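You operate a simulated robot arm through the tools that you are given. There is no shell and no other tool. Be economical: measure what you need, move in short steps, check, and stop when the job is done.

You run a simulated two-armed robot. Do the job below in one go: nothing can be reset, and whatever is moved stays where it is left.

TASK
Pick up the flask with one hand, pass it to the other hand and put it on the top of the packing table. Set down upright: flask.

Only the result counts: the job must be done as asked and must still hold three seconds after the hand-in. Knocking over, shifting, dropping, spilling or breaking anything else fails it.

THE ROBOT
Two 6-joint arms with two-finger parallel grippers on one trunk, on a base that drives. Base frame: it is fixed to the floor where the robot stands at the start and does not move with it; the origin is under the middle of the robot, x ahead of it, y to its left, z up; the surface under the hand at the start is at about z = 0.58. Units: m, degrees, N and s.
The left shoulder is at the start at [0.06, 0.187, 0.922], the right one opposite. With the tool pointing down near the work surface each hand reaches from about 0.2 to 0.62 m from the robot's upright axis, wherever it stands, measured 20 degrees to its own side. Places, roughly: top of the packing table [0.4, -3.2, 0.8]. Payload 1.57 kg a hand.
Tool frame (each hand has its own): the origin (TCP) lies between the finger pads and is the grasp point; the fingertips stand 0.03 m ahead of it; z points along the fingers, y is the line along which they close. The gripper opens to 0.11 m. The fingers are 0.024 m wide and 0.012 m thick; the gripper's body (0.048 by 0.112 m) begins 0.078 m behind the TCP.
Orientation is told as [roll, pitch, yaw] about the base's x, y, z axes, in that order, counted from this pose: with the fingers straight down and closing along the base's y, the tool's x points along the base's -x, its y along +y and its z along -z.

THE INTERFACE
- The arms move only by the tool jog_arm. It takes "left_rows", "right_rows" or both (then of equal length, played together; a hand with none holds still); each is a list of rows, each an object of numbers (a shift or turn left out is 0, a gripper value left out holds the last): "x", "y", "z": the shift along the tool's x, y, z in units of 25 mm (1.0 is 25 mm); "wx", "wy", "wz": the turn, a rotation vector about the tool's x, y, z in units of 4 degrees (1.0 is 4 degrees); "hand": the gripper command, from -1 (fully open) to 1 (shut), values between in proportion. In form: [{"x": .., "y": .., "z": .., "wx": .., "wy": .., "wz": .., "hand": ..}, ...]. A call has 1 to 12 rows; each row shifts and turns the commanded pose from where the row before left it, along the tool's axes as they then stand. A call with a number of a shift or a turn outside -1 to 1 is refused whole. A row lasts 0.2 s, in which the tool goes at most 0.05 m and 8.6 degrees; a call with a longer step from one row to the next is refused whole, and so is a gripper value outside its range. Where a pose cannot be reached the arm comes as near as it can. A force on the tool above 40 N (or 10 N above the force at the start of the call, whichever is more), or a blocked arm, ends the call early, and 0.2 s more pass. The fingers move at their own pace (about 0.153 m/s each) and stop on an object; they squeeze with about 38 N. The grip force told is the motor's: it shows also when the fingers shut on nothing. Time passes only in rows, and 0.2 s behind the last, so rows that do not move let the fingers close. The reply holds the time, the measured pose of the TCP, the force on the tool along the base axes, the opening and the grip force, in the units named above and with some noise, with the torque about the TCP (base axes, N m) and any sound that the robot's microphone picked up, and new pictures: "show" is both (left out), scene, wrist or none (wrist: the cameras of the hands that moved).
- Cameras (640 x 400 px; columns grow to the right, rows downward): "scene" is now at [0.0034, 0.0226, 1.4512]; the picture's right is [0.31, -0.95, 0.00], its down [-0.83, -0.27, -0.49] and it looks along [0.47, 0.15, -0.87] (base axes); focal length 294 px, centre (320, 200). "left" rides on the left gripper at [0.07, -0.016, -0.141] in its tool frame; the picture's right is [0.23, 0.97, 0.00], its down [-0.86, 0.20, -0.48] and it looks along [-0.47, 0.11, 0.88] (tool axes); focal length 222 px, centre (320, 200). "right" rides on the right gripper at [0.07, 0.016, -0.141] in its tool frame; the picture's right is [-0.23, 0.97, 0.00], its down [-0.86, -0.20, -0.48] and it looks along [-0.47, -0.11, 0.88] (tool axes); focal length 222 px, centre (320, 200). There is no depth. A picture from a camera that has moved, and an enlarged one, comes with that camera's place and axes in the base frame and with its lens.
- move_column(by): slides the trunk up (or, below 0, down) by that many m; the arms and the scene camera ride with it, the base frame stays. It gives what a move gives, with no picture.
- drive_base(legs): drives the robot by 1 to 6 legs, each [ahead, left, turn to the left] in m, m and degrees, along the robot's own axes; the way and the turn of a leg run together, so that a leg with both is an arc; at most 1.5 m and 180 degrees a leg. The arms and the cameras ride along, it lands a little off, and it stops where it bumps. It gives what a move gives, and a new picture of the scene camera.
- pan_tilt(pan, tilt): turns the head with the scene camera to pan (to the left, within 86 degrees either way) and tilt (down, from -29 to 69), counted from straight ahead of the robot. It gives what a move gives, and a new picture of the scene camera.
- inspect(camera, box): a new picture of the part [left, top, right, bottom] of that camera's present view, enlarged. No time passes.
- job_done(): hands the job in; it is judged then, once.

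Go step by step. Nothing tells you exact positions but the pictures and the camera data: compare them with the known pose of the tool, close in by small moves and look again before you grip or let go. The budget is 120 turns and 260 pictures, counting those below and the enlarged ones. Unless the task says otherwise, let go and move clear before handing in, and close with one line.

The tools are called after "Request:" as name(argument=value, ...) on one line, values as JSON. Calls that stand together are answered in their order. jog_arm: Moves the arms, as the interface text tells. Its arguments: {"type":"object","properties":{"left_rows":{"type":"array","items":{"type":"object","properties":{"x":{"type":"number"},"y":{"type":"number"},"z":{"type":"number"},"wx":{"type":"number"},"wy":{"type":"number"},"wz":{"type":"number"},"hand":{"type":"number"}}}},"right_rows":{"type":"array","items":{"type":"object","properties":{"x":{"type":"number"},"y":{"type":"number"},"z":{"type":"number"},"wx":{"type":"number"},"wy":{"type":"number"},"wz":{"type":"number"},"hand":{"type":"number"}}}},"show":{"type":"string","enum":["both","scene","wrist","none"]}},"required":[]} The other tools are called the same way: move_column (by) slides the trunk up or down; drive_base (legs) drives the base; pan_tilt (pan, tilt) turns the head that bears the scene camera; inspect (camera, box) takes an enlarged picture of a part of a camera's view; job_done () hands the job in.

At the start:

```text
t: 0.0
left_tcp_pos: [0.3047, 0.2686, 0.9]
left_tool_rot: [0.0, 0.0, 0.0]
left_ft_force: [-0.4, -0.5, -0.3]
left_torque: [-0.03, -0.01, 0.01]
left_finger_gap: 0.1095
left_gripper_force: 0.0
right_tcp_pos: [0.3412, -0.0344, 0.8923]
right_tool_rot: [-0.1, 0.0, 0.0]
right_ft_force: [-0.1, 0.2, -0.2]
right_torque: [-0.02, 0.01, -0.01]
right_finger_gap: 0.1099
right_gripper_force: 0.0
trunk travel left (down, up): [-0.55, 0.44]
robot x, y, heading: [0.0017, -0.0009, 0.2]
head pan, tilt: [17.9, 60.3]
```

scene: 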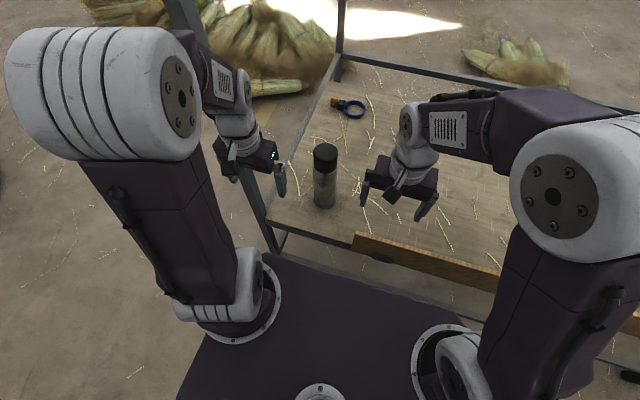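
right: 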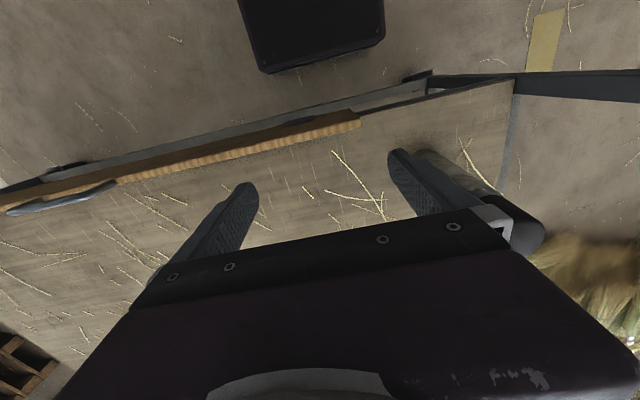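
left: 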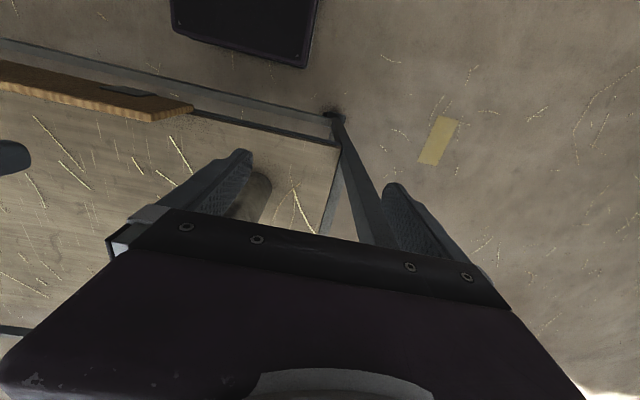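

The flask seems to stand near [0.48, 0.16], about 0.25 m tall. I'll look closer.

Request:
inspect(camera="scene", box=[260, 110, 420, 230])

Request:
inspect(camera="left", box=[160, 100, 400, 250])

Request:
pan_tilt(pan=-80, tilt=15)

```text
3.33 times, centred on (340, 170) of scene
camera zoom: at [0.0034, 0.0226, 1.4512], right [0.31, -0.95, 0.0], down [-0.83, -0.27, -0.49], along [0.47, 0.15, -0.87], focal length 978 px, centre (253, 300)
```

zoom: 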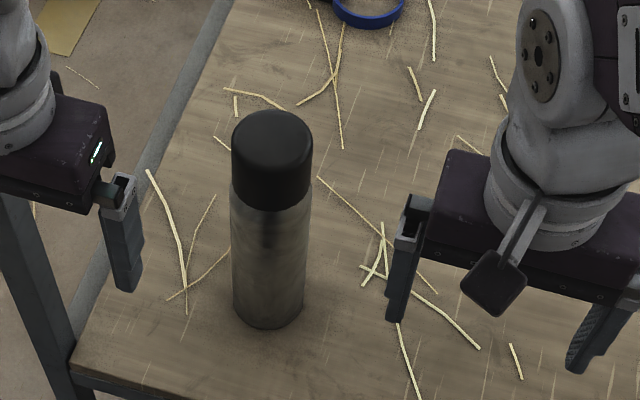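

```text
2.67 times, centred on (280, 175) of left
camera zoom: at [0.2351, 0.2518, 1.0406], right [-0.23, 0.97, 0.0], down [0.86, 0.2, 0.48], along [0.47, 0.11, -0.88], focal length 592 px, centre (427, 267)
```

zoom: 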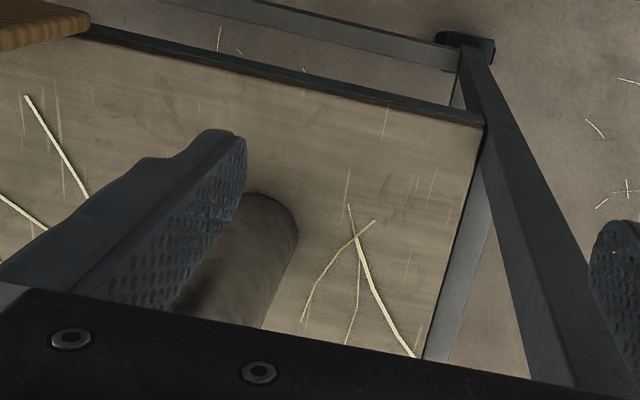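

```text
t: 1.7
left_tcp_pos: [0.3048, 0.2678, 0.8998]
left_tool_rot: [0.0, 0.0, 0.1]
left_ft_force: [0.2, -0.5, -0.5]
left_torque: [-0.03, 0.0, -0.02]
left_finger_gap: 0.1101
left_gripper_force: 0.1
right_tcp_pos: [0.3421, -0.033, 0.8927]
right_tool_rot: [-0.1, 0.0, 0.0]
right_ft_force: [0.4, -1.1, 0.5]
right_torque: [-0.04, 0.01, -0.01]
right_finger_gap: 0.1097
right_gripper_force: 0.2
trunk travel left (down, up): [-0.55, 0.44]
robot x, y, heading: [-0.001, 0.0, -0.2]
head pan, tilt: [-80.0, 15.0]
camera scene: at [-0.0433, -0.0898, 1.5179], right [-0.98, -0.17, 0.0], down [-0.05, 0.26, -0.97], along [0.17, -0.95, -0.26], focal length 294 px, centre (320, 200)
```

scene: 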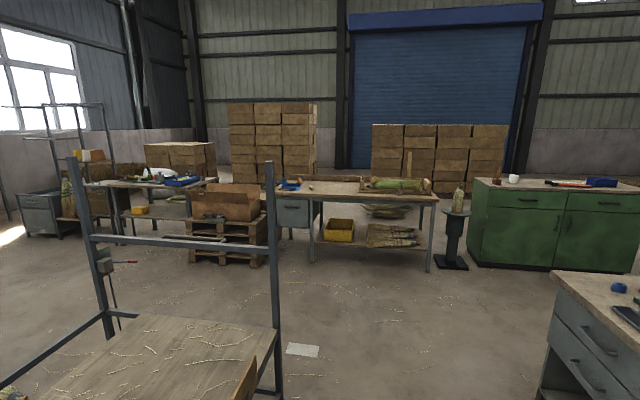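

The packing table is the one with the green produce, about 3 m to the right. Next I'll look back at the flask, shift the right hand away and bring the left hand above the flask.

Request:
pan_tilt(pan=18, tilt=55)

Request:
jog_arm(left_rows=[{"z": -1, "hand": -1}, {"x": -1}, {"x": -1}, {"x": -1, "y": -1}, {"x": -1, "y": -1}, {"x": -1, "y": -1}, {"x": -1, "y": -1}, {"y": -0.3}, {}], right_rows=[{"y": -1}, {"y": -1}, {"y": -1}, {"y": -1}, {}, {}, {}, {}, {}])

```text
t: 3.5
left_tcp_pos: [0.3049, 0.2679, 0.8987]
left_tool_rot: [0.0, 0.0, 0.0]
left_ft_force: [-0.9, 0.2, 0.5]
left_torque: [0.01, 0.0, 0.03]
left_finger_gap: 0.1101
left_gripper_force: 0.1
right_tcp_pos: [0.3424, -0.0331, 0.8919]
right_tool_rot: [0.0, 0.0, 0.0]
right_ft_force: [0.0, 0.2, 0.2]
right_torque: [-0.03, -0.01, -0.01]
right_finger_gap: 0.1101
right_gripper_force: 0.1
trunk travel left (down, up): [-0.55, 0.44]
robot x, y, heading: [0.0024, -0.0027, -0.0]
head pan, tilt: [18.0, 55.0]
camera scene: at [0.009, 0.0244, 1.4577], right [0.31, -0.95, 0.0], down [-0.78, -0.25, -0.57], along [0.55, 0.18, -0.82], focal length 294 px, centre (320, 200)
```

scene: 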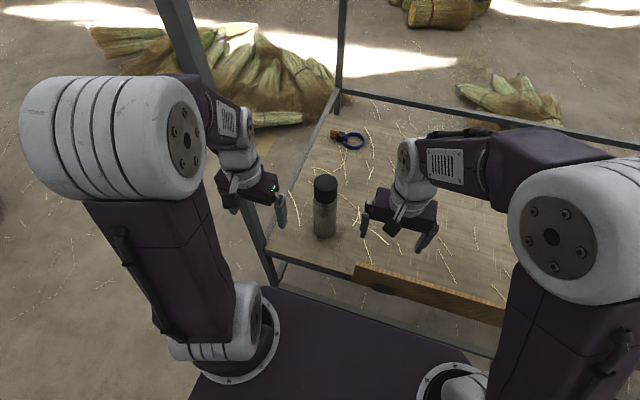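

```text
t: 4.2
left_tcp_pos: [0.3355, 0.2673, 0.9241]
left_tool_rot: [-0.3, 0.9, 0.9]
left_ft_force: [-12.5, -0.4, 7.6]
left_torque: [0.56, -1.14, 0.78]
left_finger_gap: 0.11
left_gripper_force: 0.0
right_tcp_pos: [0.3413, -0.0939, 0.8929]
right_tool_rot: [0.0, -0.1, 0.2]
right_ft_force: [-0.9, 0.7, 0.2]
right_torque: [0.01, 0.0, -0.01]
right_finger_gap: 0.1098
right_gripper_force: 0.2
trunk travel left (down, up): [-0.55, 0.44]
robot x, y, heading: [-0.0009, 0.0, 0.0]
head pan, tilt: [18.0, 55.0]
stopped in row 3 (left hand): the force on the tool passed its limit at 59 N (the readings are from after the stop); the commanded pose is now the measured one
camera scene: at [0.0076, 0.0241, 1.4576], right [0.31, -0.95, 0.0], down [-0.78, -0.25, -0.57], along [0.55, 0.18, -0.82], focal length 294 px, centre (320, 200)
camera right: at [0.2705, -0.0781, 1.0347], right [0.23, 0.97, 0.0], down [0.85, -0.2, 0.48], along [0.47, -0.11, -0.88], focal length 222 px, centre (320, 200)
camera left: at [0.2676, 0.2509, 1.0665], right [-0.24, 0.97, 0.0], down [0.86, 0.21, 0.46], along [0.45, 0.11, -0.89], focal length 222 px, centre (320, 200)
```

scene: 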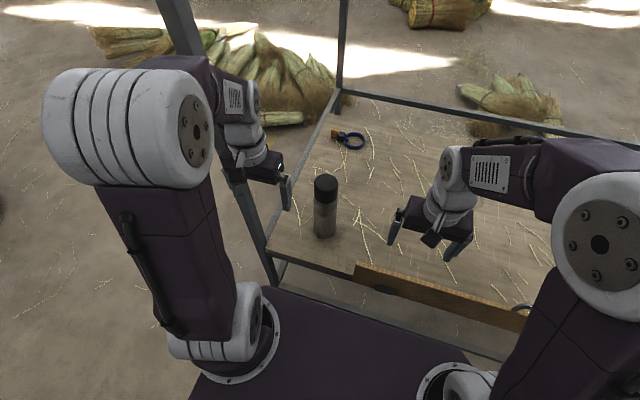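
right: 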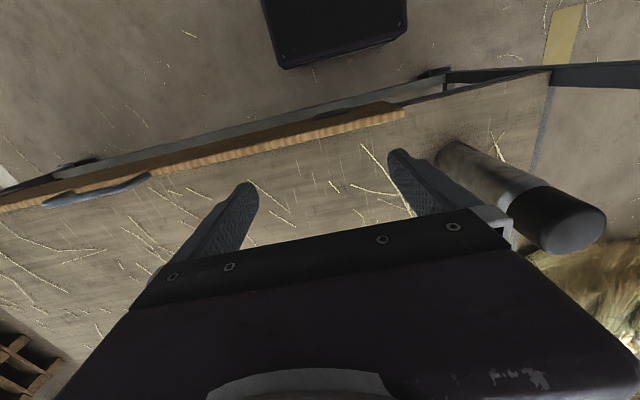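
left: 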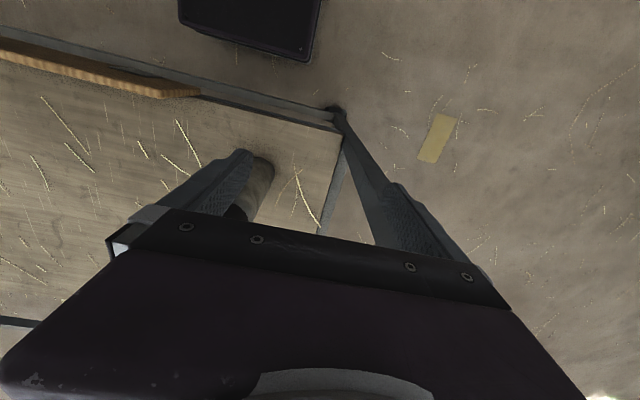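

The left hand touched the post at the table's near-left corner (about [0.375, 0.32]). I'll back off, go sideways first, then forward.

Request:
jog_arm(left_rows=[{"x": 1, "hand": -1}, {"x": 0.6}, {"y": -1}, {"y": -1}, {"y": -1}, {"y": -1}, {"y": -0.3}, {}], right_rows=[{"y": -1}, {"y": -1}, {}, {}, {}, {}, {}, {}], show="both")

```text
t: 6.0
left_tcp_pos: [0.2978, 0.1602, 0.9256]
left_tool_rot: [-0.2, 0.8, 0.7]
left_ft_force: [-0.3, -0.3, 0.7]
left_torque: [0.02, 0.01, -0.01]
left_finger_gap: 0.11
left_gripper_force: 0.1
right_tcp_pos: [0.3415, -0.1434, 0.8913]
right_tool_rot: [0.0, -0.1, 0.1]
right_ft_force: [1.1, -0.5, 0.4]
right_torque: [-0.02, 0.01, 0.02]
right_finger_gap: 0.1101
right_gripper_force: 0.1
trunk travel left (down, up): [-0.55, 0.44]
robot x, y, heading: [-0.0009, 0.0003, -0.2]
head pan, tilt: [18.0, 55.0]
camera scene: at [0.0088, 0.0244, 1.4577], right [0.31, -0.95, 0.0], down [-0.78, -0.25, -0.57], along [0.55, 0.18, -0.82], focal length 294 px, centre (320, 200)
camera right: at [0.2711, -0.1273, 1.0339], right [0.23, 0.97, 0.0], down [0.86, -0.2, 0.48], along [0.47, -0.11, -0.88], focal length 222 px, centre (320, 200)
camera left: at [0.2304, 0.1433, 1.067], right [-0.24, 0.97, 0.0], down [0.86, 0.21, 0.46], along [0.45, 0.11, -0.89], focal length 222 px, centre (320, 200)
```

scene: 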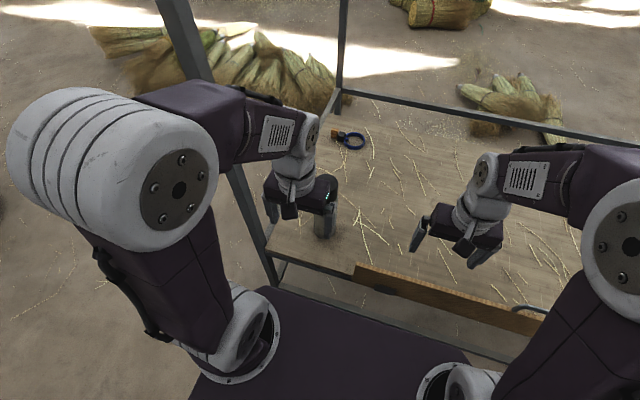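
right: 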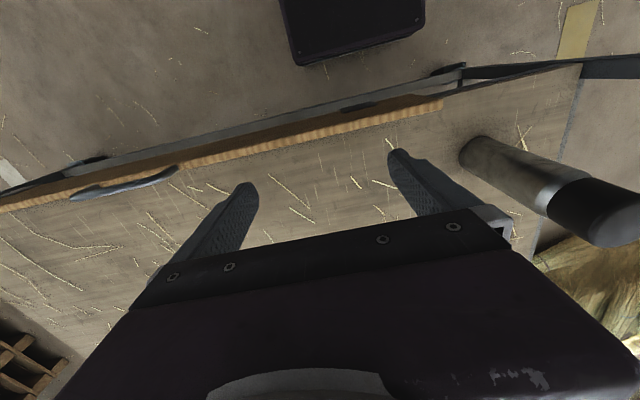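
left: 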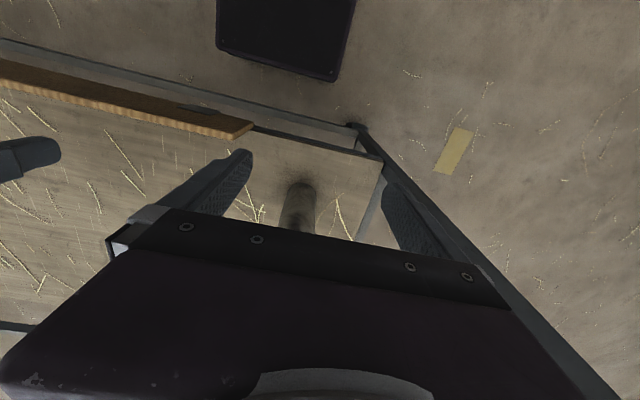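

Estimates from both hand cameras agree: flask axis near [0.48, 0.157], top about z 0.825. Next I move the left hand forward over it.

Request:
jog_arm(left_rows=[{"x": -1, "wy": -0.2, "wz": 0.18, "hand": -1}, {"x": -1}, {"x": -1}, {"x": -1}, {"x": -1}, {"x": -1}, {"x": -1}, {"x": -0.3, "y": -0.08}, {}])

```text
t: 8.0
left_tcp_pos: [0.4796, 0.1582, 0.9247]
left_tool_rot: [-0.1, 0.1, 0.2]
left_ft_force: [-0.3, -0.3, -0.3]
left_torque: [0.0, -0.01, 0.0]
left_finger_gap: 0.1099
left_gripper_force: 0.0
right_tcp_pos: [0.341, -0.144, 0.8921]
right_tool_rot: [0.0, 0.0, 0.1]
right_ft_force: [-0.3, -0.1, -0.1]
right_torque: [0.01, 0.02, 0.0]
right_finger_gap: 0.1101
right_gripper_force: 0.1
trunk travel left (down, up): [-0.55, 0.44]
robot x, y, heading: [0.0027, -0.0019, 0.3]
head pan, tilt: [18.0, 55.0]
camera scene: at [0.009, 0.0245, 1.4577], right [0.31, -0.95, 0.0], down [-0.78, -0.25, -0.57], along [0.55, 0.18, -0.82], focal length 294 px, centre (320, 200)
camera left: at [0.411, 0.1428, 1.0661], right [-0.23, 0.97, 0.0], down [0.86, 0.2, 0.48], along [0.46, 0.11, -0.88], focal length 222 px, centre (320, 200)
```

scene: 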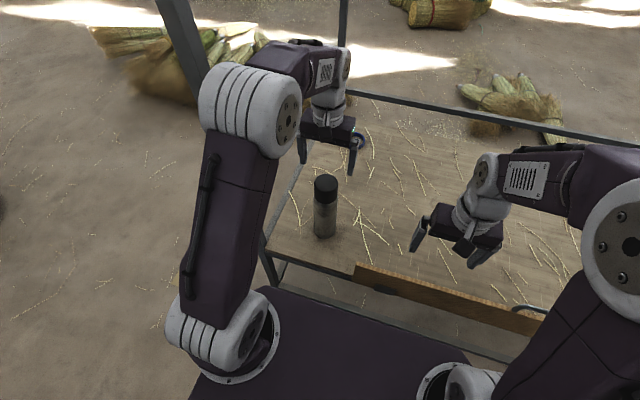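
left: 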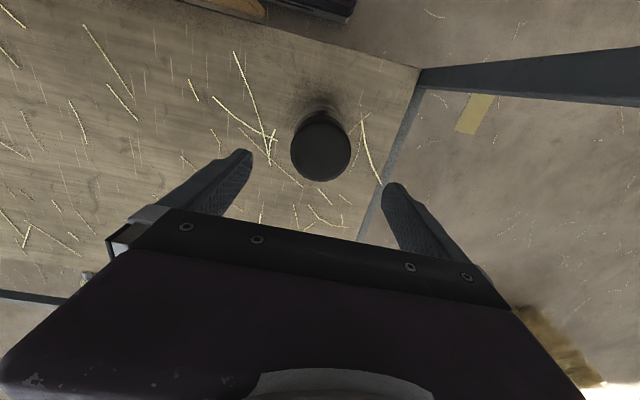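

The cap sits at about [0.475, 0.158] and the fingers straddle it. I descend most of the way, then look.

Request:
jog_arm(left_rows=[{"x": 0.18, "z": 0.8, "hand": -1}, {"z": 0.8}, {"z": 0.8}, {"z": 0.8}, {"z": 0.6}, {}])

Request:
inspect(camera="right", box=[400, 80, 640, 240])

```text
t: 9.4
left_tcp_pos: [0.4744, 0.1583, 0.83]
left_tool_rot: [-0.2, 0.0, 0.1]
left_ft_force: [-0.4, 0.3, 0.7]
left_torque: [0.0, 0.02, 0.0]
left_finger_gap: 0.11
left_gripper_force: 0.1
right_tcp_pos: [0.3419, -0.144, 0.8914]
right_tool_rot: [0.0, 0.0, 0.1]
right_ft_force: [0.1, -0.3, 0.1]
right_torque: [0.0, -0.02, 0.0]
right_finger_gap: 0.1099
right_gripper_force: 0.1
trunk travel left (down, up): [-0.55, 0.44]
robot x, y, heading: [-0.0014, -0.0003, -0.3]
head pan, tilt: [18.0, 55.0]
camera scene: at [0.0087, 0.0244, 1.4577], right [0.31, -0.95, 0.0], down [-0.78, -0.25, -0.57], along [0.55, 0.18, -0.82], focal length 294 px, centre (320, 200)
camera left: at [0.4058, 0.1417, 0.9705], right [-0.23, 0.97, 0.0], down [0.86, 0.2, 0.48], along [0.46, 0.11, -0.88], focal length 222 px, centre (320, 200)
```

scene: 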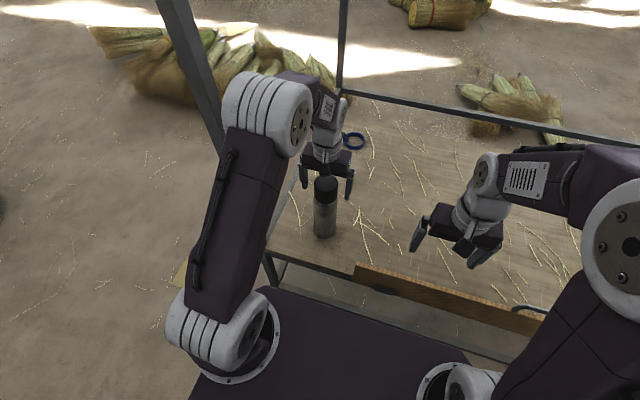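
left: 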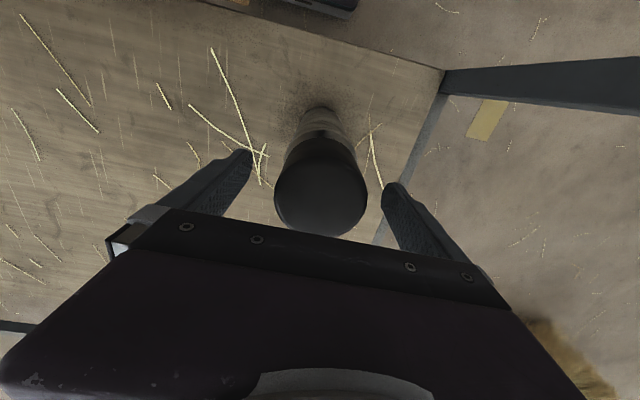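

```text
2.50 times, centred on (520, 160) of right
camera zoom: at [0.2711, -0.1273, 1.034], right [0.23, 0.97, 0.0], down [0.86, -0.2, 0.48], along [0.47, -0.11, -0.88], focal length 555 px, centre (-180, 300)
```

zoom: 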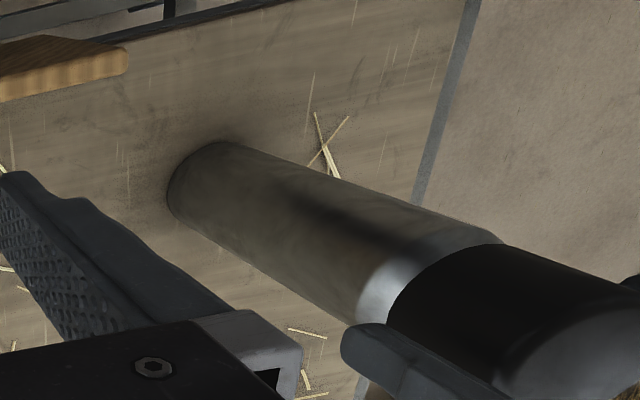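

Flask centred between the fingers. Lower to z≈0.783 and close.

Request:
jog_arm(left_rows=[{"z": 0.9, "hand": -1}, {"z": 0.95}, {}, {"hand": 1}, {"hand": 1}, {"hand": 1}, {"hand": 1}])

```text
t: 11.0
left_tcp_pos: [0.4765, 0.1578, 0.7822]
left_tool_rot: [-0.2, 0.1, 0.1]
left_ft_force: [0.3, 3.7, 0.5]
left_torque: [1.0, -0.06, 0.03]
left_finger_gap: 0.0713
left_gripper_force: 38.0
right_tcp_pos: [0.3404, -0.1436, 0.8927]
right_tool_rot: [0.0, 0.0, 0.1]
right_ft_force: [-0.6, -0.2, -0.1]
right_torque: [0.03, 0.05, 0.02]
right_finger_gap: 0.1101
right_gripper_force: 0.0
trunk travel left (down, up): [-0.55, 0.44]
robot x, y, heading: [0.0021, -0.0013, 0.4]
head pan, tilt: [18.0, 55.0]
camera scene: at [0.0088, 0.0247, 1.4577], right [0.31, -0.95, 0.0], down [-0.78, -0.25, -0.57], along [0.55, 0.18, -0.82], focal length 294 px, centre (320, 200)
camera left: at [0.4059, 0.1422, 0.9246], right [-0.23, 0.97, 0.0], down [0.86, 0.2, 0.48], along [0.46, 0.11, -0.88], focal length 222 px, centre (320, 200)
```

scene: 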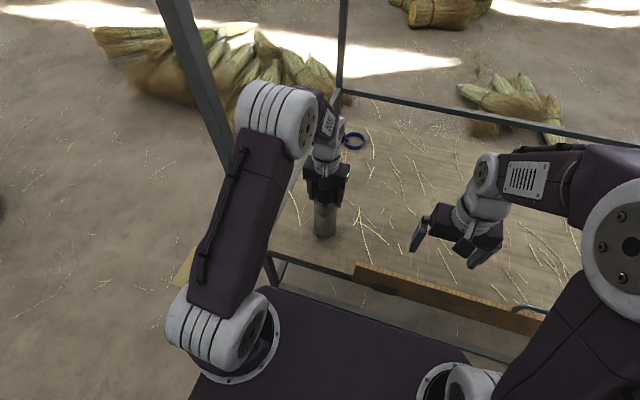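
left: 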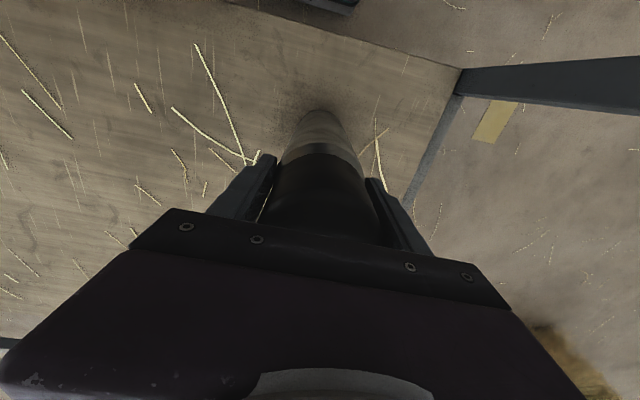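

Gripped (0.071 m). Lift straight up.

Request:
jog_arm(left_rows=[{"z": -0.5, "hand": 1}, {"z": -0.8}, {"z": -1}, {"z": -1}, {"z": -1}, {"z": -1}, {"z": -1}, {}])

```text
t: 12.8
left_tcp_pos: [0.4777, 0.1586, 0.9408]
left_tool_rot: [-0.3, 0.2, 0.1]
left_ft_force: [0.8, -0.3, -7.7]
left_torque: [0.0, 0.05, 0.0]
left_finger_gap: 0.0715
left_gripper_force: 37.9
right_tcp_pos: [0.3416, -0.1437, 0.8916]
right_tool_rot: [0.0, 0.0, 0.1]
right_ft_force: [0.4, -0.5, -0.2]
right_torque: [0.03, 0.03, 0.02]
right_finger_gap: 0.11
right_gripper_force: 0.0
trunk travel left (down, up): [-0.55, 0.44]
robot x, y, heading: [-0.0023, -0.0014, 0.0]
head pan, tilt: [18.0, 55.0]
camera scene: at [0.0103, 0.0249, 1.4576], right [0.31, -0.95, 0.0], down [-0.78, -0.25, -0.57], along [0.54, 0.18, -0.82], focal length 294 px, centre (320, 200)
camera left: at [0.4073, 0.1426, 1.0816], right [-0.23, 0.97, 0.0], down [0.86, 0.2, 0.48], along [0.46, 0.11, -0.88], focal length 222 px, centre (320, 200)
```

scene: 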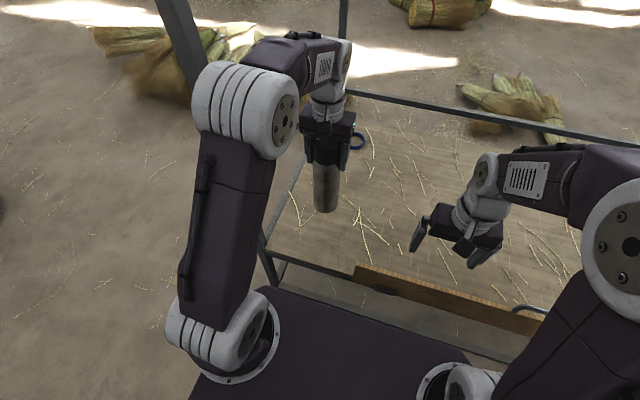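
left: 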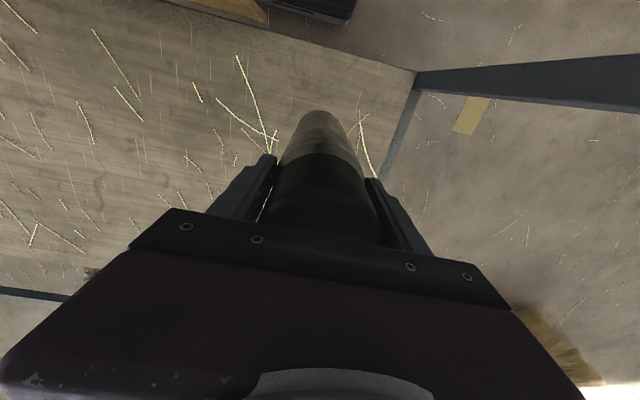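

The flask (about 0.8 kg) is held. Now I turn the right hand to point horizontally ahead, ready to take the flask by its lower body.

Request:
jog_arm(right_rows=[{"x": -1, "hand": -1}, {"x": -1}, {"x": -1, "wy": -1}, {"wy": -1}, {"wy": -1}, {"wy": -1}, {"wy": -1}, {"wy": -1}, {"wy": -1}, {"wy": -1}, {"wy": -1}, {"wy": -1}], show="none")

Request:
jog_arm(right_rows=[{"wy": -1}, {"wy": -1}, {"wy": -1}, {"wy": -1}, {"wy": -1}, {"wy": -1}, {"wy": -1}, {"wy": -1}, {"wy": -1}, {"wy": -1}, {"wy": -1}, {"wy": -1}])

```text
t: 15.4
left_tcp_pos: [0.4768, 0.159, 0.9404]
left_tool_rot: [-0.2, 0.1, 0.2]
left_ft_force: [1.0, 0.6, -7.3]
left_torque: [0.0, 0.04, 0.01]
left_finger_gap: 0.0713
left_gripper_force: 38.2
right_tcp_pos: [0.4169, -0.154, 0.892]
right_tool_rot: [-2.3, -30.6, 0.0]
right_ft_force: [-0.9, -0.3, -0.2]
right_torque: [0.01, -0.01, 0.03]
right_finger_gap: 0.1098
right_gripper_force: 0.1
right hand out of reach, approached as far as the arm can: row 10, 11, 12
trunk travel left (down, up): [-0.55, 0.44]
robot x, y, heading: [0.0016, 0.0, 0.2]
head pan, tilt: [18.0, 55.0]
```

```text
t: 18.0
left_tcp_pos: [0.4768, 0.1589, 0.9406]
left_tool_rot: [-0.2, 0.2, 0.1]
left_ft_force: [-0.6, -0.8, -8.1]
left_torque: [-0.02, 0.01, -0.01]
left_finger_gap: 0.0712
left_gripper_force: 38.3
right_tcp_pos: [0.5003, -0.1382, 0.9347]
right_tool_rot: [-14.8, -70.3, 11.4]
right_ft_force: [0.8, -0.3, 1.1]
right_torque: [0.01, -0.05, -0.03]
right_finger_gap: 0.1101
right_gripper_force: 0.0
right hand out of reach, approached as far as the arm can: row 1, 2, 3, 4, 5, 6, 7, 8, 9, 10, 11, 12
trunk travel left (down, up): [-0.55, 0.44]
robot x, y, heading: [0.0006, -0.0011, 0.0]
head pan, tilt: [18.0, 55.0]
camera scene: at [0.0099, 0.0249, 1.4576], right [0.31, -0.95, 0.0], down [-0.78, -0.25, -0.57], along [0.54, 0.18, -0.82], focal length 294 px, centre (320, 200)
camera right: at [0.3443, -0.1162, 0.9135], right [0.12, 0.98, 0.13], down [-0.18, -0.11, 0.98], along [0.98, -0.14, 0.16], focal length 222 px, centre (320, 200)
```

scene: 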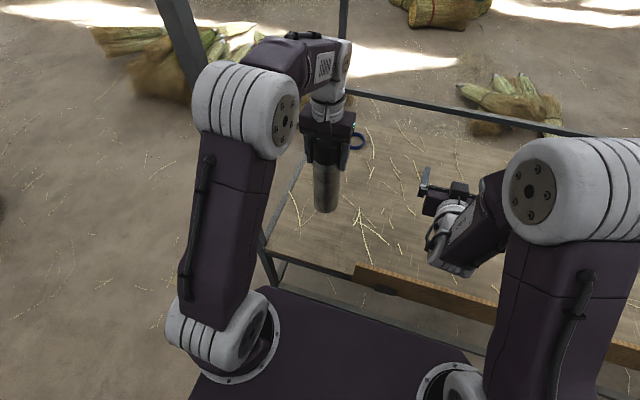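
right: 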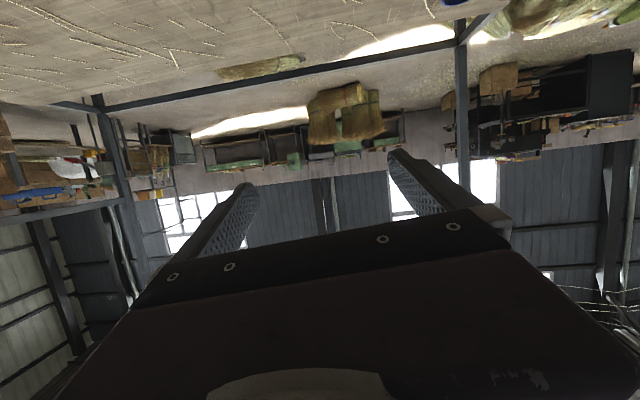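

The arm nears its limit close to the body, so I extend the right hand forward to make the horizontal pose reachable.

Request:
jog_arm(right_rows=[{"z": 1}, {"z": 1}, {"z": 1}, {"z": 1}, {}, {}])

```text
t: 19.4
left_tcp_pos: [0.4772, 0.1587, 0.939]
left_tool_rot: [-0.2, 0.2, 0.1]
left_ft_force: [0.5, 0.0, -7.6]
left_torque: [-0.02, 0.04, 0.0]
left_finger_gap: 0.0713
left_gripper_force: 37.9
right_tcp_pos: [0.5947, -0.1451, 0.9025]
right_tool_rot: [-12.6, -70.9, 9.5]
right_ft_force: [1.1, 0.3, -0.3]
right_torque: [0.01, 0.03, 0.0]
right_finger_gap: 0.1102
right_gripper_force: 0.1
trunk travel left (down, up): [-0.55, 0.44]
robot x, y, heading: [0.0003, -0.001, -0.0]
head pan, tilt: [18.0, 55.0]
camera scene: at [0.0103, 0.0247, 1.4576], right [0.31, -0.95, 0.0], down [-0.78, -0.25, -0.57], along [0.54, 0.18, -0.82], focal length 294 px, centre (320, 200)
camera right: at [0.4392, -0.1226, 0.8807], right [0.11, 0.98, 0.14], down [-0.18, -0.12, 0.98], along [0.98, -0.14, 0.17], focal length 222 px, centre (320, 200)
```

scene: 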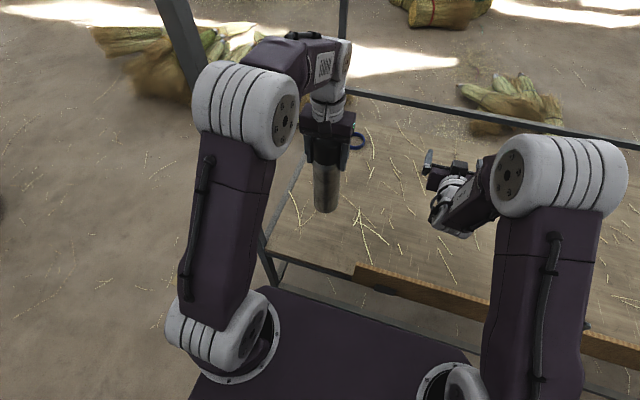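
right: 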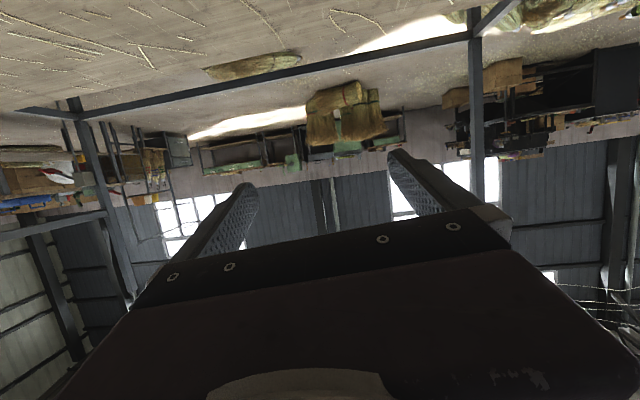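

The right tool points forward, 19° below horizontal. Now I yaw it left about the vertical, and bring the left hand with the flask in to y≈0.11.

Request:
jog_arm(right_rows=[{"wx": -0.95, "wy": -0.08, "wz": -0.32}, {"wx": -0.95, "wy": -0.08, "wz": -0.32}, {"wx": -0.95, "wy": -0.08, "wz": -0.32}, {"wx": -0.95, "wy": -0.08, "wz": -0.32}, {"wx": -0.95, "wy": -0.08, "wz": -0.32}, {"wx": -0.95, "wy": -0.08, "wz": -0.32}, {"wx": -0.95, "wy": -0.08, "wz": -0.32}, {"wx": -0.95, "wy": -0.08, "wz": -0.32}, {"wx": -0.95, "wy": -0.08, "wz": -0.32}, {"wx": -0.95, "wy": -0.08, "wz": -0.32}, {"wx": -0.95, "wy": -0.08, "wz": -0.32}, {"wx": -0.95, "wy": -0.08, "wz": -0.32}])

```text
t: 22.0
left_tcp_pos: [0.4763, 0.16, 0.9415]
left_tool_rot: [-0.2, 0.0, 0.1]
left_ft_force: [-1.3, -0.8, -7.7]
left_torque: [0.0, 0.02, -0.01]
left_finger_gap: 0.0715
left_gripper_force: 38.1
right_tcp_pos: [0.5932, -0.1306, 0.9023]
right_tool_rot: [-13.0, -70.7, 11.4]
right_ft_force: [-1.0, 0.4, -0.1]
right_torque: [0.04, 0.0, -0.01]
right_finger_gap: 0.1097
right_gripper_force: 0.0
right hand out of reach, approached as far as the arm can: row 1, 2, 3, 4, 5, 6, 7, 8, 9, 10, 11, 12
trunk travel left (down, up): [-0.55, 0.44]
robot x, y, heading: [0.0031, -0.0002, 0.1]
head pan, tilt: [18.0, 55.0]
camera scene: at [0.01, 0.0248, 1.4576], right [0.31, -0.95, 0.0], down [-0.78, -0.25, -0.57], along [0.54, 0.18, -0.82], focal length 294 px, centre (320, 200)
camera right: at [0.4378, -0.1147, 0.8826], right [0.09, 0.99, 0.14], down [-0.18, -0.12, 0.98], along [0.98, -0.11, 0.17], focal length 222 px, centre (320, 200)
```

scene: 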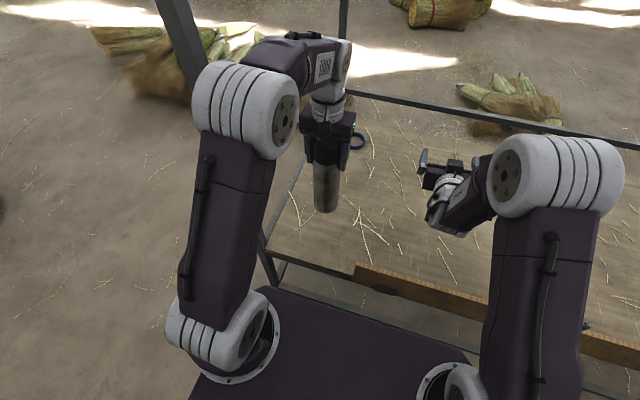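
right: 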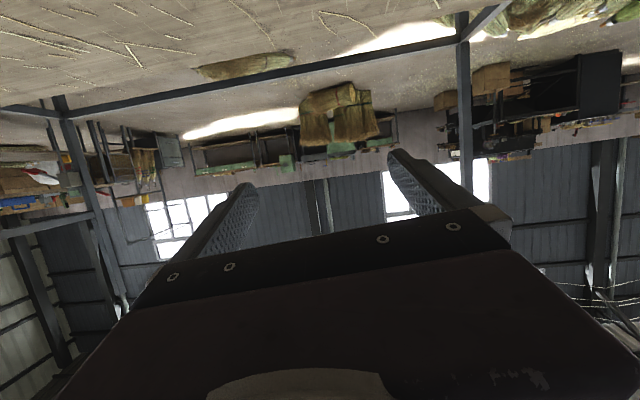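

Wrist pitch limits the turn, so the hand's yaw has to follow its position. I raise the flask with the left hand and retract the right hand before swinging it left.

Request:
jog_arm(left_rows=[{"z": -1}, {"z": -1}, {"z": -1}, {"z": -0.2, "x": -0.8}, {"x": -1}, {"x": -1}, {}], right_rows=[{"z": -1}, {"z": -1}, {"z": -1}, {"z": -1}, {"z": -0.6}, {}, {}])

```text
t: 23.6
left_tcp_pos: [0.5411, 0.1593, 1.0171]
left_tool_rot: [-0.1, 0.2, 0.1]
left_ft_force: [0.1, -0.4, -8.2]
left_torque: [0.03, -0.02, 0.01]
left_finger_gap: 0.0715
left_gripper_force: 38.2
left hand out of reach, approached as far as the arm can: row 6
right_tcp_pos: [0.498, -0.124, 0.9397]
right_tool_rot: [-13.5, -70.5, 11.8]
right_ft_force: [-0.4, 0.4, 0.1]
right_torque: [0.0, 0.0, 0.01]
right_finger_gap: 0.1099
right_gripper_force: 0.1
right hand out of reach, approached as far as the arm can: row 5
trunk travel left (down, up): [-0.55, 0.44]
robot x, y, heading: [-0.001, -0.0001, 0.1]
head pan, tilt: [18.0, 55.0]
camera scene: at [0.0089, 0.0247, 1.4577], right [0.31, -0.95, 0.0], down [-0.78, -0.25, -0.57], along [0.55, 0.18, -0.82], focal length 294 px, centre (320, 200)
camera right: at [0.3415, -0.1063, 0.9188], right [0.09, 0.99, 0.14], down [-0.18, -0.12, 0.98], along [0.98, -0.11, 0.17], focal length 222 px, centre (320, 200)
camera left: at [0.4716, 0.1431, 1.1585], right [-0.23, 0.97, 0.0], down [0.86, 0.2, 0.47], along [0.46, 0.11, -0.88], focal length 222 px, centre (320, 200)
```

scene: 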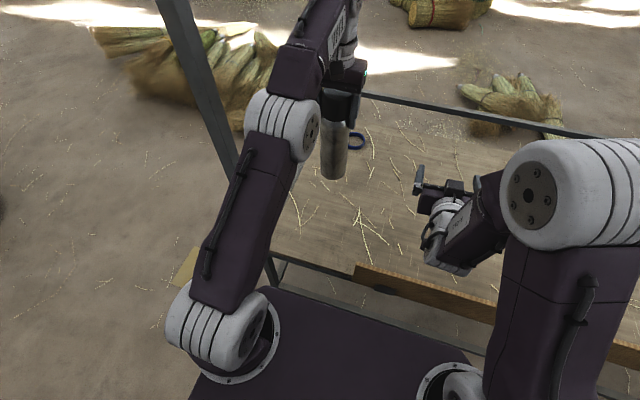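
right: 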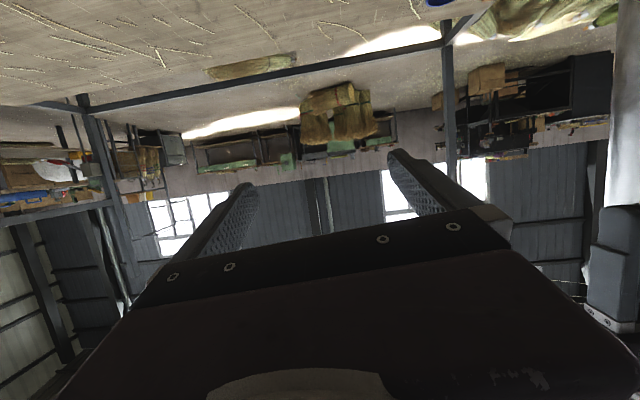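
left: 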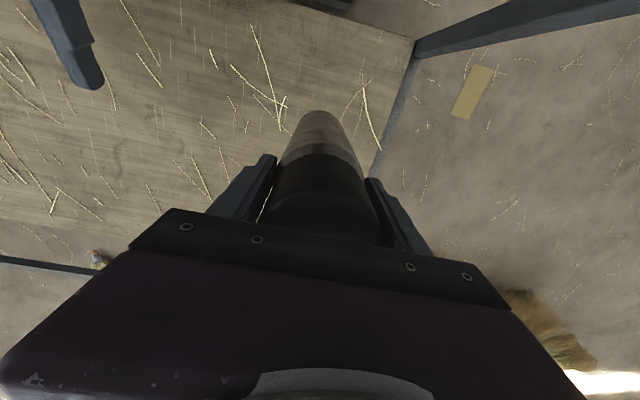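

Now I swing the right hand left around its shoulder so it faces the flask.

Request:
jog_arm(right_rows=[{"x": -0.024, "y": 0.925, "z": -0.165, "wx": -0.728, "wy": -0.06, "wz": -0.244}, {"x": -0.024, "y": 0.925, "z": -0.165, "wx": -0.728, "wy": -0.06, "wz": -0.244}, {"x": -0.024, "y": 0.925, "z": -0.165, "wx": -0.728, "wy": -0.06, "wz": -0.244}, {"x": -0.024, "y": 0.925, "z": -0.165, "wx": -0.728, "wy": -0.06, "wz": -0.244}, {"x": -0.024, "y": 0.925, "z": -0.165, "wx": -0.728, "wy": -0.06, "wz": -0.244}, {"x": -0.024, "y": 0.925, "z": -0.165, "wx": -0.728, "wy": -0.06, "wz": -0.244}, {"x": -0.024, "y": 0.925, "z": -0.165, "wx": -0.728, "wy": -0.06, "wz": -0.244}, {"x": -0.024, "y": 0.925, "z": -0.165, "wx": -0.728, "wy": -0.06, "wz": -0.244}, {"x": -0.024, "y": 0.925, "z": -0.165, "wx": -0.728, "wy": -0.06, "wz": -0.244}, {"x": -0.024, "y": 0.925, "z": -0.165, "wx": -0.728, "wy": -0.06, "wz": -0.244}])

```text
t: 25.8
left_tcp_pos: [0.5414, 0.1596, 1.0167]
left_tool_rot: [-0.3, 0.0, 0.1]
left_ft_force: [0.3, -0.5, -7.0]
left_torque: [-0.01, 0.01, -0.02]
left_finger_gap: 0.0715
left_gripper_force: 38.2
right_tcp_pos: [0.4114, 0.0937, 0.9407]
right_tool_rot: [-13.1, -70.8, 42.4]
right_ft_force: [-0.6, 0.1, -0.2]
right_torque: [0.02, 0.0, -0.01]
right_finger_gap: 0.1099
right_gripper_force: 0.0
trunk travel left (down, up): [-0.55, 0.44]
robot x, y, heading: [-0.0008, 0.0017, 0.2]
head pan, tilt: [18.0, 55.0]
camera scene: at [0.0097, 0.0251, 1.4576], right [0.31, -0.95, 0.0], down [-0.78, -0.25, -0.57], along [0.54, 0.18, -0.82], focal length 294 px, centre (320, 200)
camera right: at [0.2679, 0.027, 0.9198], right [-0.43, 0.89, 0.14], down [-0.09, -0.2, 0.98], along [0.9, 0.41, 0.17], focal length 222 px, centre (320, 200)
```

scene: 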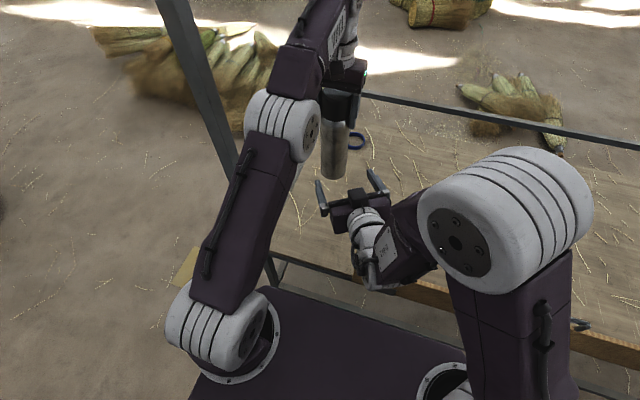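
right: 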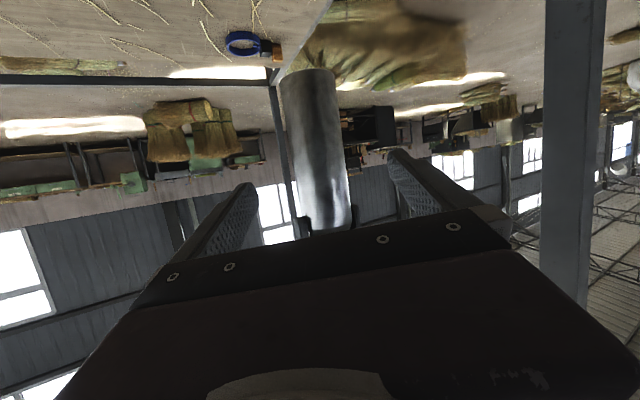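

The flask is aligned between the right fingers. I level the roll, raise slightly, and advance part of the way.

Request:
jog_arm(right_rows=[{"x": -0.6, "y": -0.1, "wz": 0.6, "hand": -1}, {"x": -0.6, "y": -0.1, "wz": 0.6}, {"z": 0.8}, {"z": 0.8}, {"z": 0.8}, {"z": 0.8}, {}])

```text
t: 27.4
left_tcp_pos: [0.5418, 0.1583, 1.0167]
left_tool_rot: [-0.2, 0.1, 0.0]
left_ft_force: [0.0, -0.4, -6.9]
left_torque: [0.0, 0.03, 0.03]
left_finger_gap: 0.0714
left_gripper_force: 37.9
right_tcp_pos: [0.4882, 0.1336, 0.9481]
right_tool_rot: [0.2, -71.2, 28.0]
right_ft_force: [0.1, 0.4, -0.3]
right_torque: [-0.02, 0.0, 0.0]
right_finger_gap: 0.1101
right_gripper_force: 0.1
right hand out of reach, approached as far as the arm can: row 2
trunk travel left (down, up): [-0.55, 0.44]
robot x, y, heading: [0.0013, 0.0035, 0.3]
head pan, tilt: [18.0, 55.0]
camera scene: at [0.0096, 0.0245, 1.4576], right [0.31, -0.95, 0.0], down [-0.78, -0.25, -0.57], along [0.54, 0.18, -0.82], focal length 294 px, centre (320, 200)
camera right: at [0.3411, 0.0739, 0.9288], right [-0.4, 0.89, 0.22], down [-0.06, -0.26, 0.96], along [0.92, 0.37, 0.16], focal length 222 px, centre (320, 200)
```

scene: 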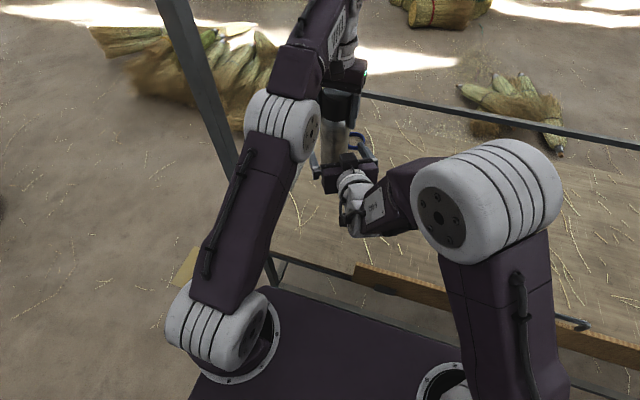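
right: 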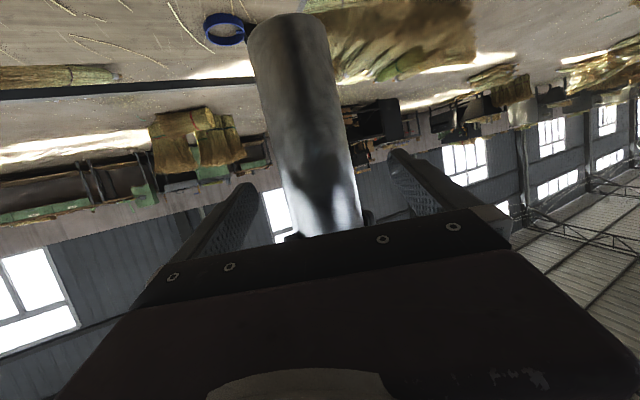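

Roll is now level; remaining about 62 mm forward and 3 mm sideways. I close in the last bit, then grip.

Request:
jog_arm(right_rows=[{"y": -0.14, "z": 0.6, "hand": -1}, {"z": 0.7}, {"z": 0.6}, {"z": 0.6}, {}])

```text
t: 28.6
left_tcp_pos: [0.542, 0.1583, 1.0176]
left_tool_rot: [-0.2, 0.1, 0.1]
left_ft_force: [0.6, 0.4, -6.8]
left_torque: [-0.01, 0.01, 0.05]
left_finger_gap: 0.0714
left_gripper_force: 37.8
right_tcp_pos: [0.5415, 0.158, 0.9292]
right_tool_rot: [1.0, -71.4, 27.5]
right_ft_force: [-0.4, 0.2, 0.2]
right_torque: [0.02, 0.05, -0.01]
right_finger_gap: 0.1099
right_gripper_force: 0.1
trunk travel left (down, up): [-0.55, 0.44]
robot x, y, heading: [0.0024, 0.0005, 0.1]
head pan, tilt: [18.0, 55.0]
camera scene: at [0.0098, 0.0247, 1.4576], right [0.31, -0.95, 0.0], down [-0.78, -0.25, -0.57], along [0.54, 0.18, -0.82], focal length 294 px, centre (320, 200)
camera right: at [0.3955, 0.0985, 0.9088], right [-0.4, 0.89, 0.22], down [-0.06, -0.27, 0.96], along [0.91, 0.37, 0.16], focal length 222 px, centre (320, 200)
```

scene: 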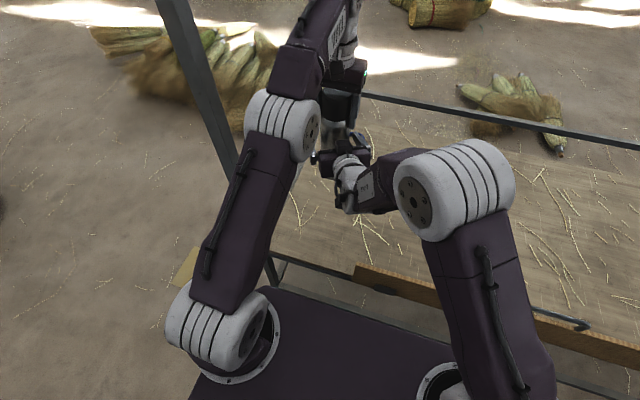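
right: 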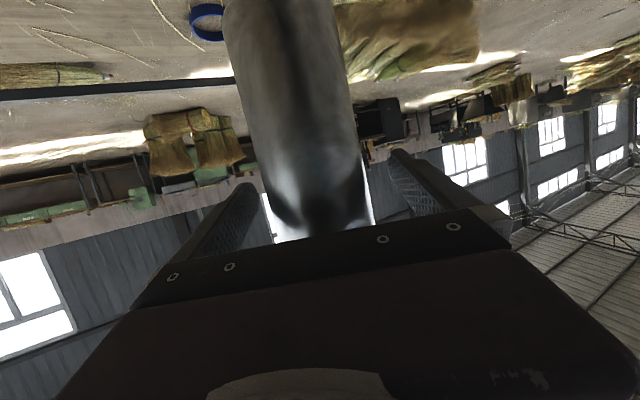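

The right hand is around the flask's lower body at z 0.929. Close it.

Request:
jog_arm(right_rows=[{"hand": 1}, {"hand": 1}, {"hand": 1}, {"hand": 1}])

```text
t: 29.6
left_tcp_pos: [0.5429, 0.1594, 1.0164]
left_tool_rot: [-0.1, 0.2, 0.1]
left_ft_force: [-8.4, 5.6, -4.1]
left_torque: [1.29, 0.98, 0.53]
left_finger_gap: 0.0713
left_gripper_force: 37.7
right_tcp_pos: [0.5408, 0.1579, 0.9293]
right_tool_rot: [1.0, -71.3, 27.3]
right_ft_force: [8.5, -6.9, -0.1]
right_torque: [-0.78, -0.14, -0.52]
right_finger_gap: 0.0712
right_gripper_force: 38.4
trunk travel left (down, up): [-0.55, 0.44]
robot x, y, heading: [-0.0013, -0.0024, -0.0]
head pan, tilt: [18.0, 55.0]
camera scene: at [0.0101, 0.0248, 1.4576], right [0.31, -0.95, 0.0], down [-0.78, -0.25, -0.57], along [0.54, 0.18, -0.82], focal length 294 px, centre (320, 200)
camera right: at [0.3958, 0.0981, 0.9086], right [-0.4, 0.89, 0.22], down [-0.06, -0.27, 0.96], along [0.92, 0.37, 0.16], focal length 222 px, centre (320, 200)
```

scene: 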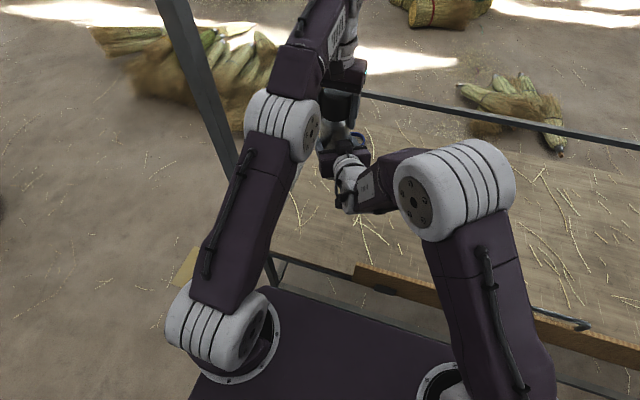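
right: 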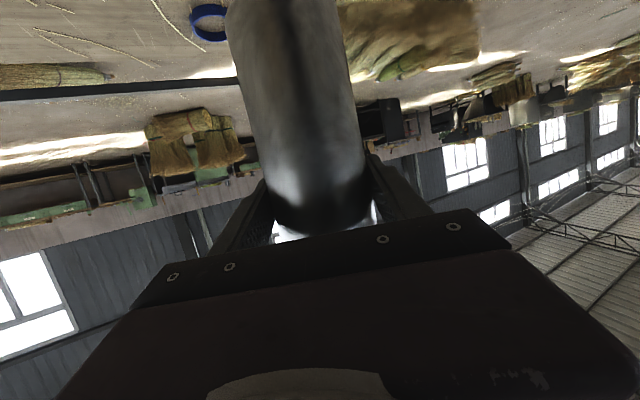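

Both hands hold it. Open the left hand and withdraw it upward.

Request:
jog_arm(left_rows=[{"hand": 0.2}, {"hand": -1}, {"hand": -1}, {"hand": -1}, {"z": -0.6}, {"z": -0.8}, {"z": -1}, {}])

```text
t: 31.4
left_tcp_pos: [0.5185, 0.1611, 1.0583]
left_tool_rot: [-0.2, 0.1, 0.1]
left_ft_force: [0.1, 0.9, -0.4]
left_torque: [-0.03, 0.01, -0.01]
left_finger_gap: 0.11
left_gripper_force: 0.0
left hand out of reach, approached as far as the arm can: row 5, 6, 7
right_tcp_pos: [0.5421, 0.158, 0.9291]
right_tool_rot: [1.2, -71.3, 27.4]
right_ft_force: [1.3, -0.1, 0.3]
right_torque: [-0.02, 0.0, -0.02]
right_finger_gap: 0.0711
right_gripper_force: 38.1
trunk travel left (down, up): [-0.55, 0.44]
robot x, y, heading: [-0.0005, 0.0003, 0.4]
head pan, tilt: [18.0, 55.0]
camera scene: at [0.0108, 0.0249, 1.4576], right [0.31, -0.95, 0.0], down [-0.78, -0.25, -0.57], along [0.54, 0.18, -0.82], focal length 294 px, centre (320, 200)
camera left: at [0.4483, 0.145, 1.1992], right [-0.23, 0.97, 0.0], down [0.86, 0.2, 0.48], along [0.46, 0.11, -0.88], focal length 222 px, centre (320, 200)
```

scene: 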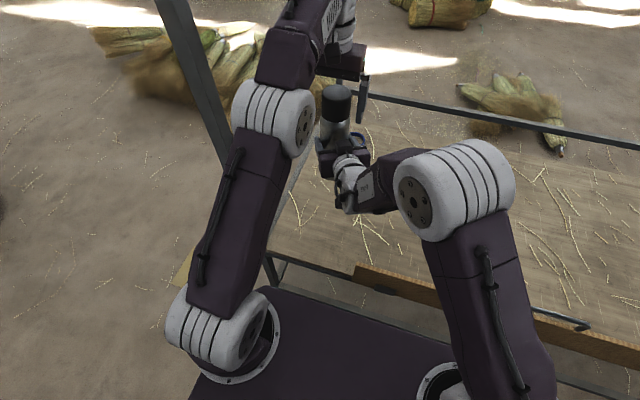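
left: 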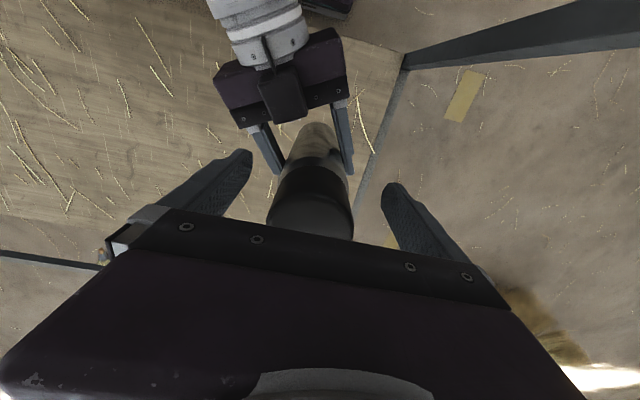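

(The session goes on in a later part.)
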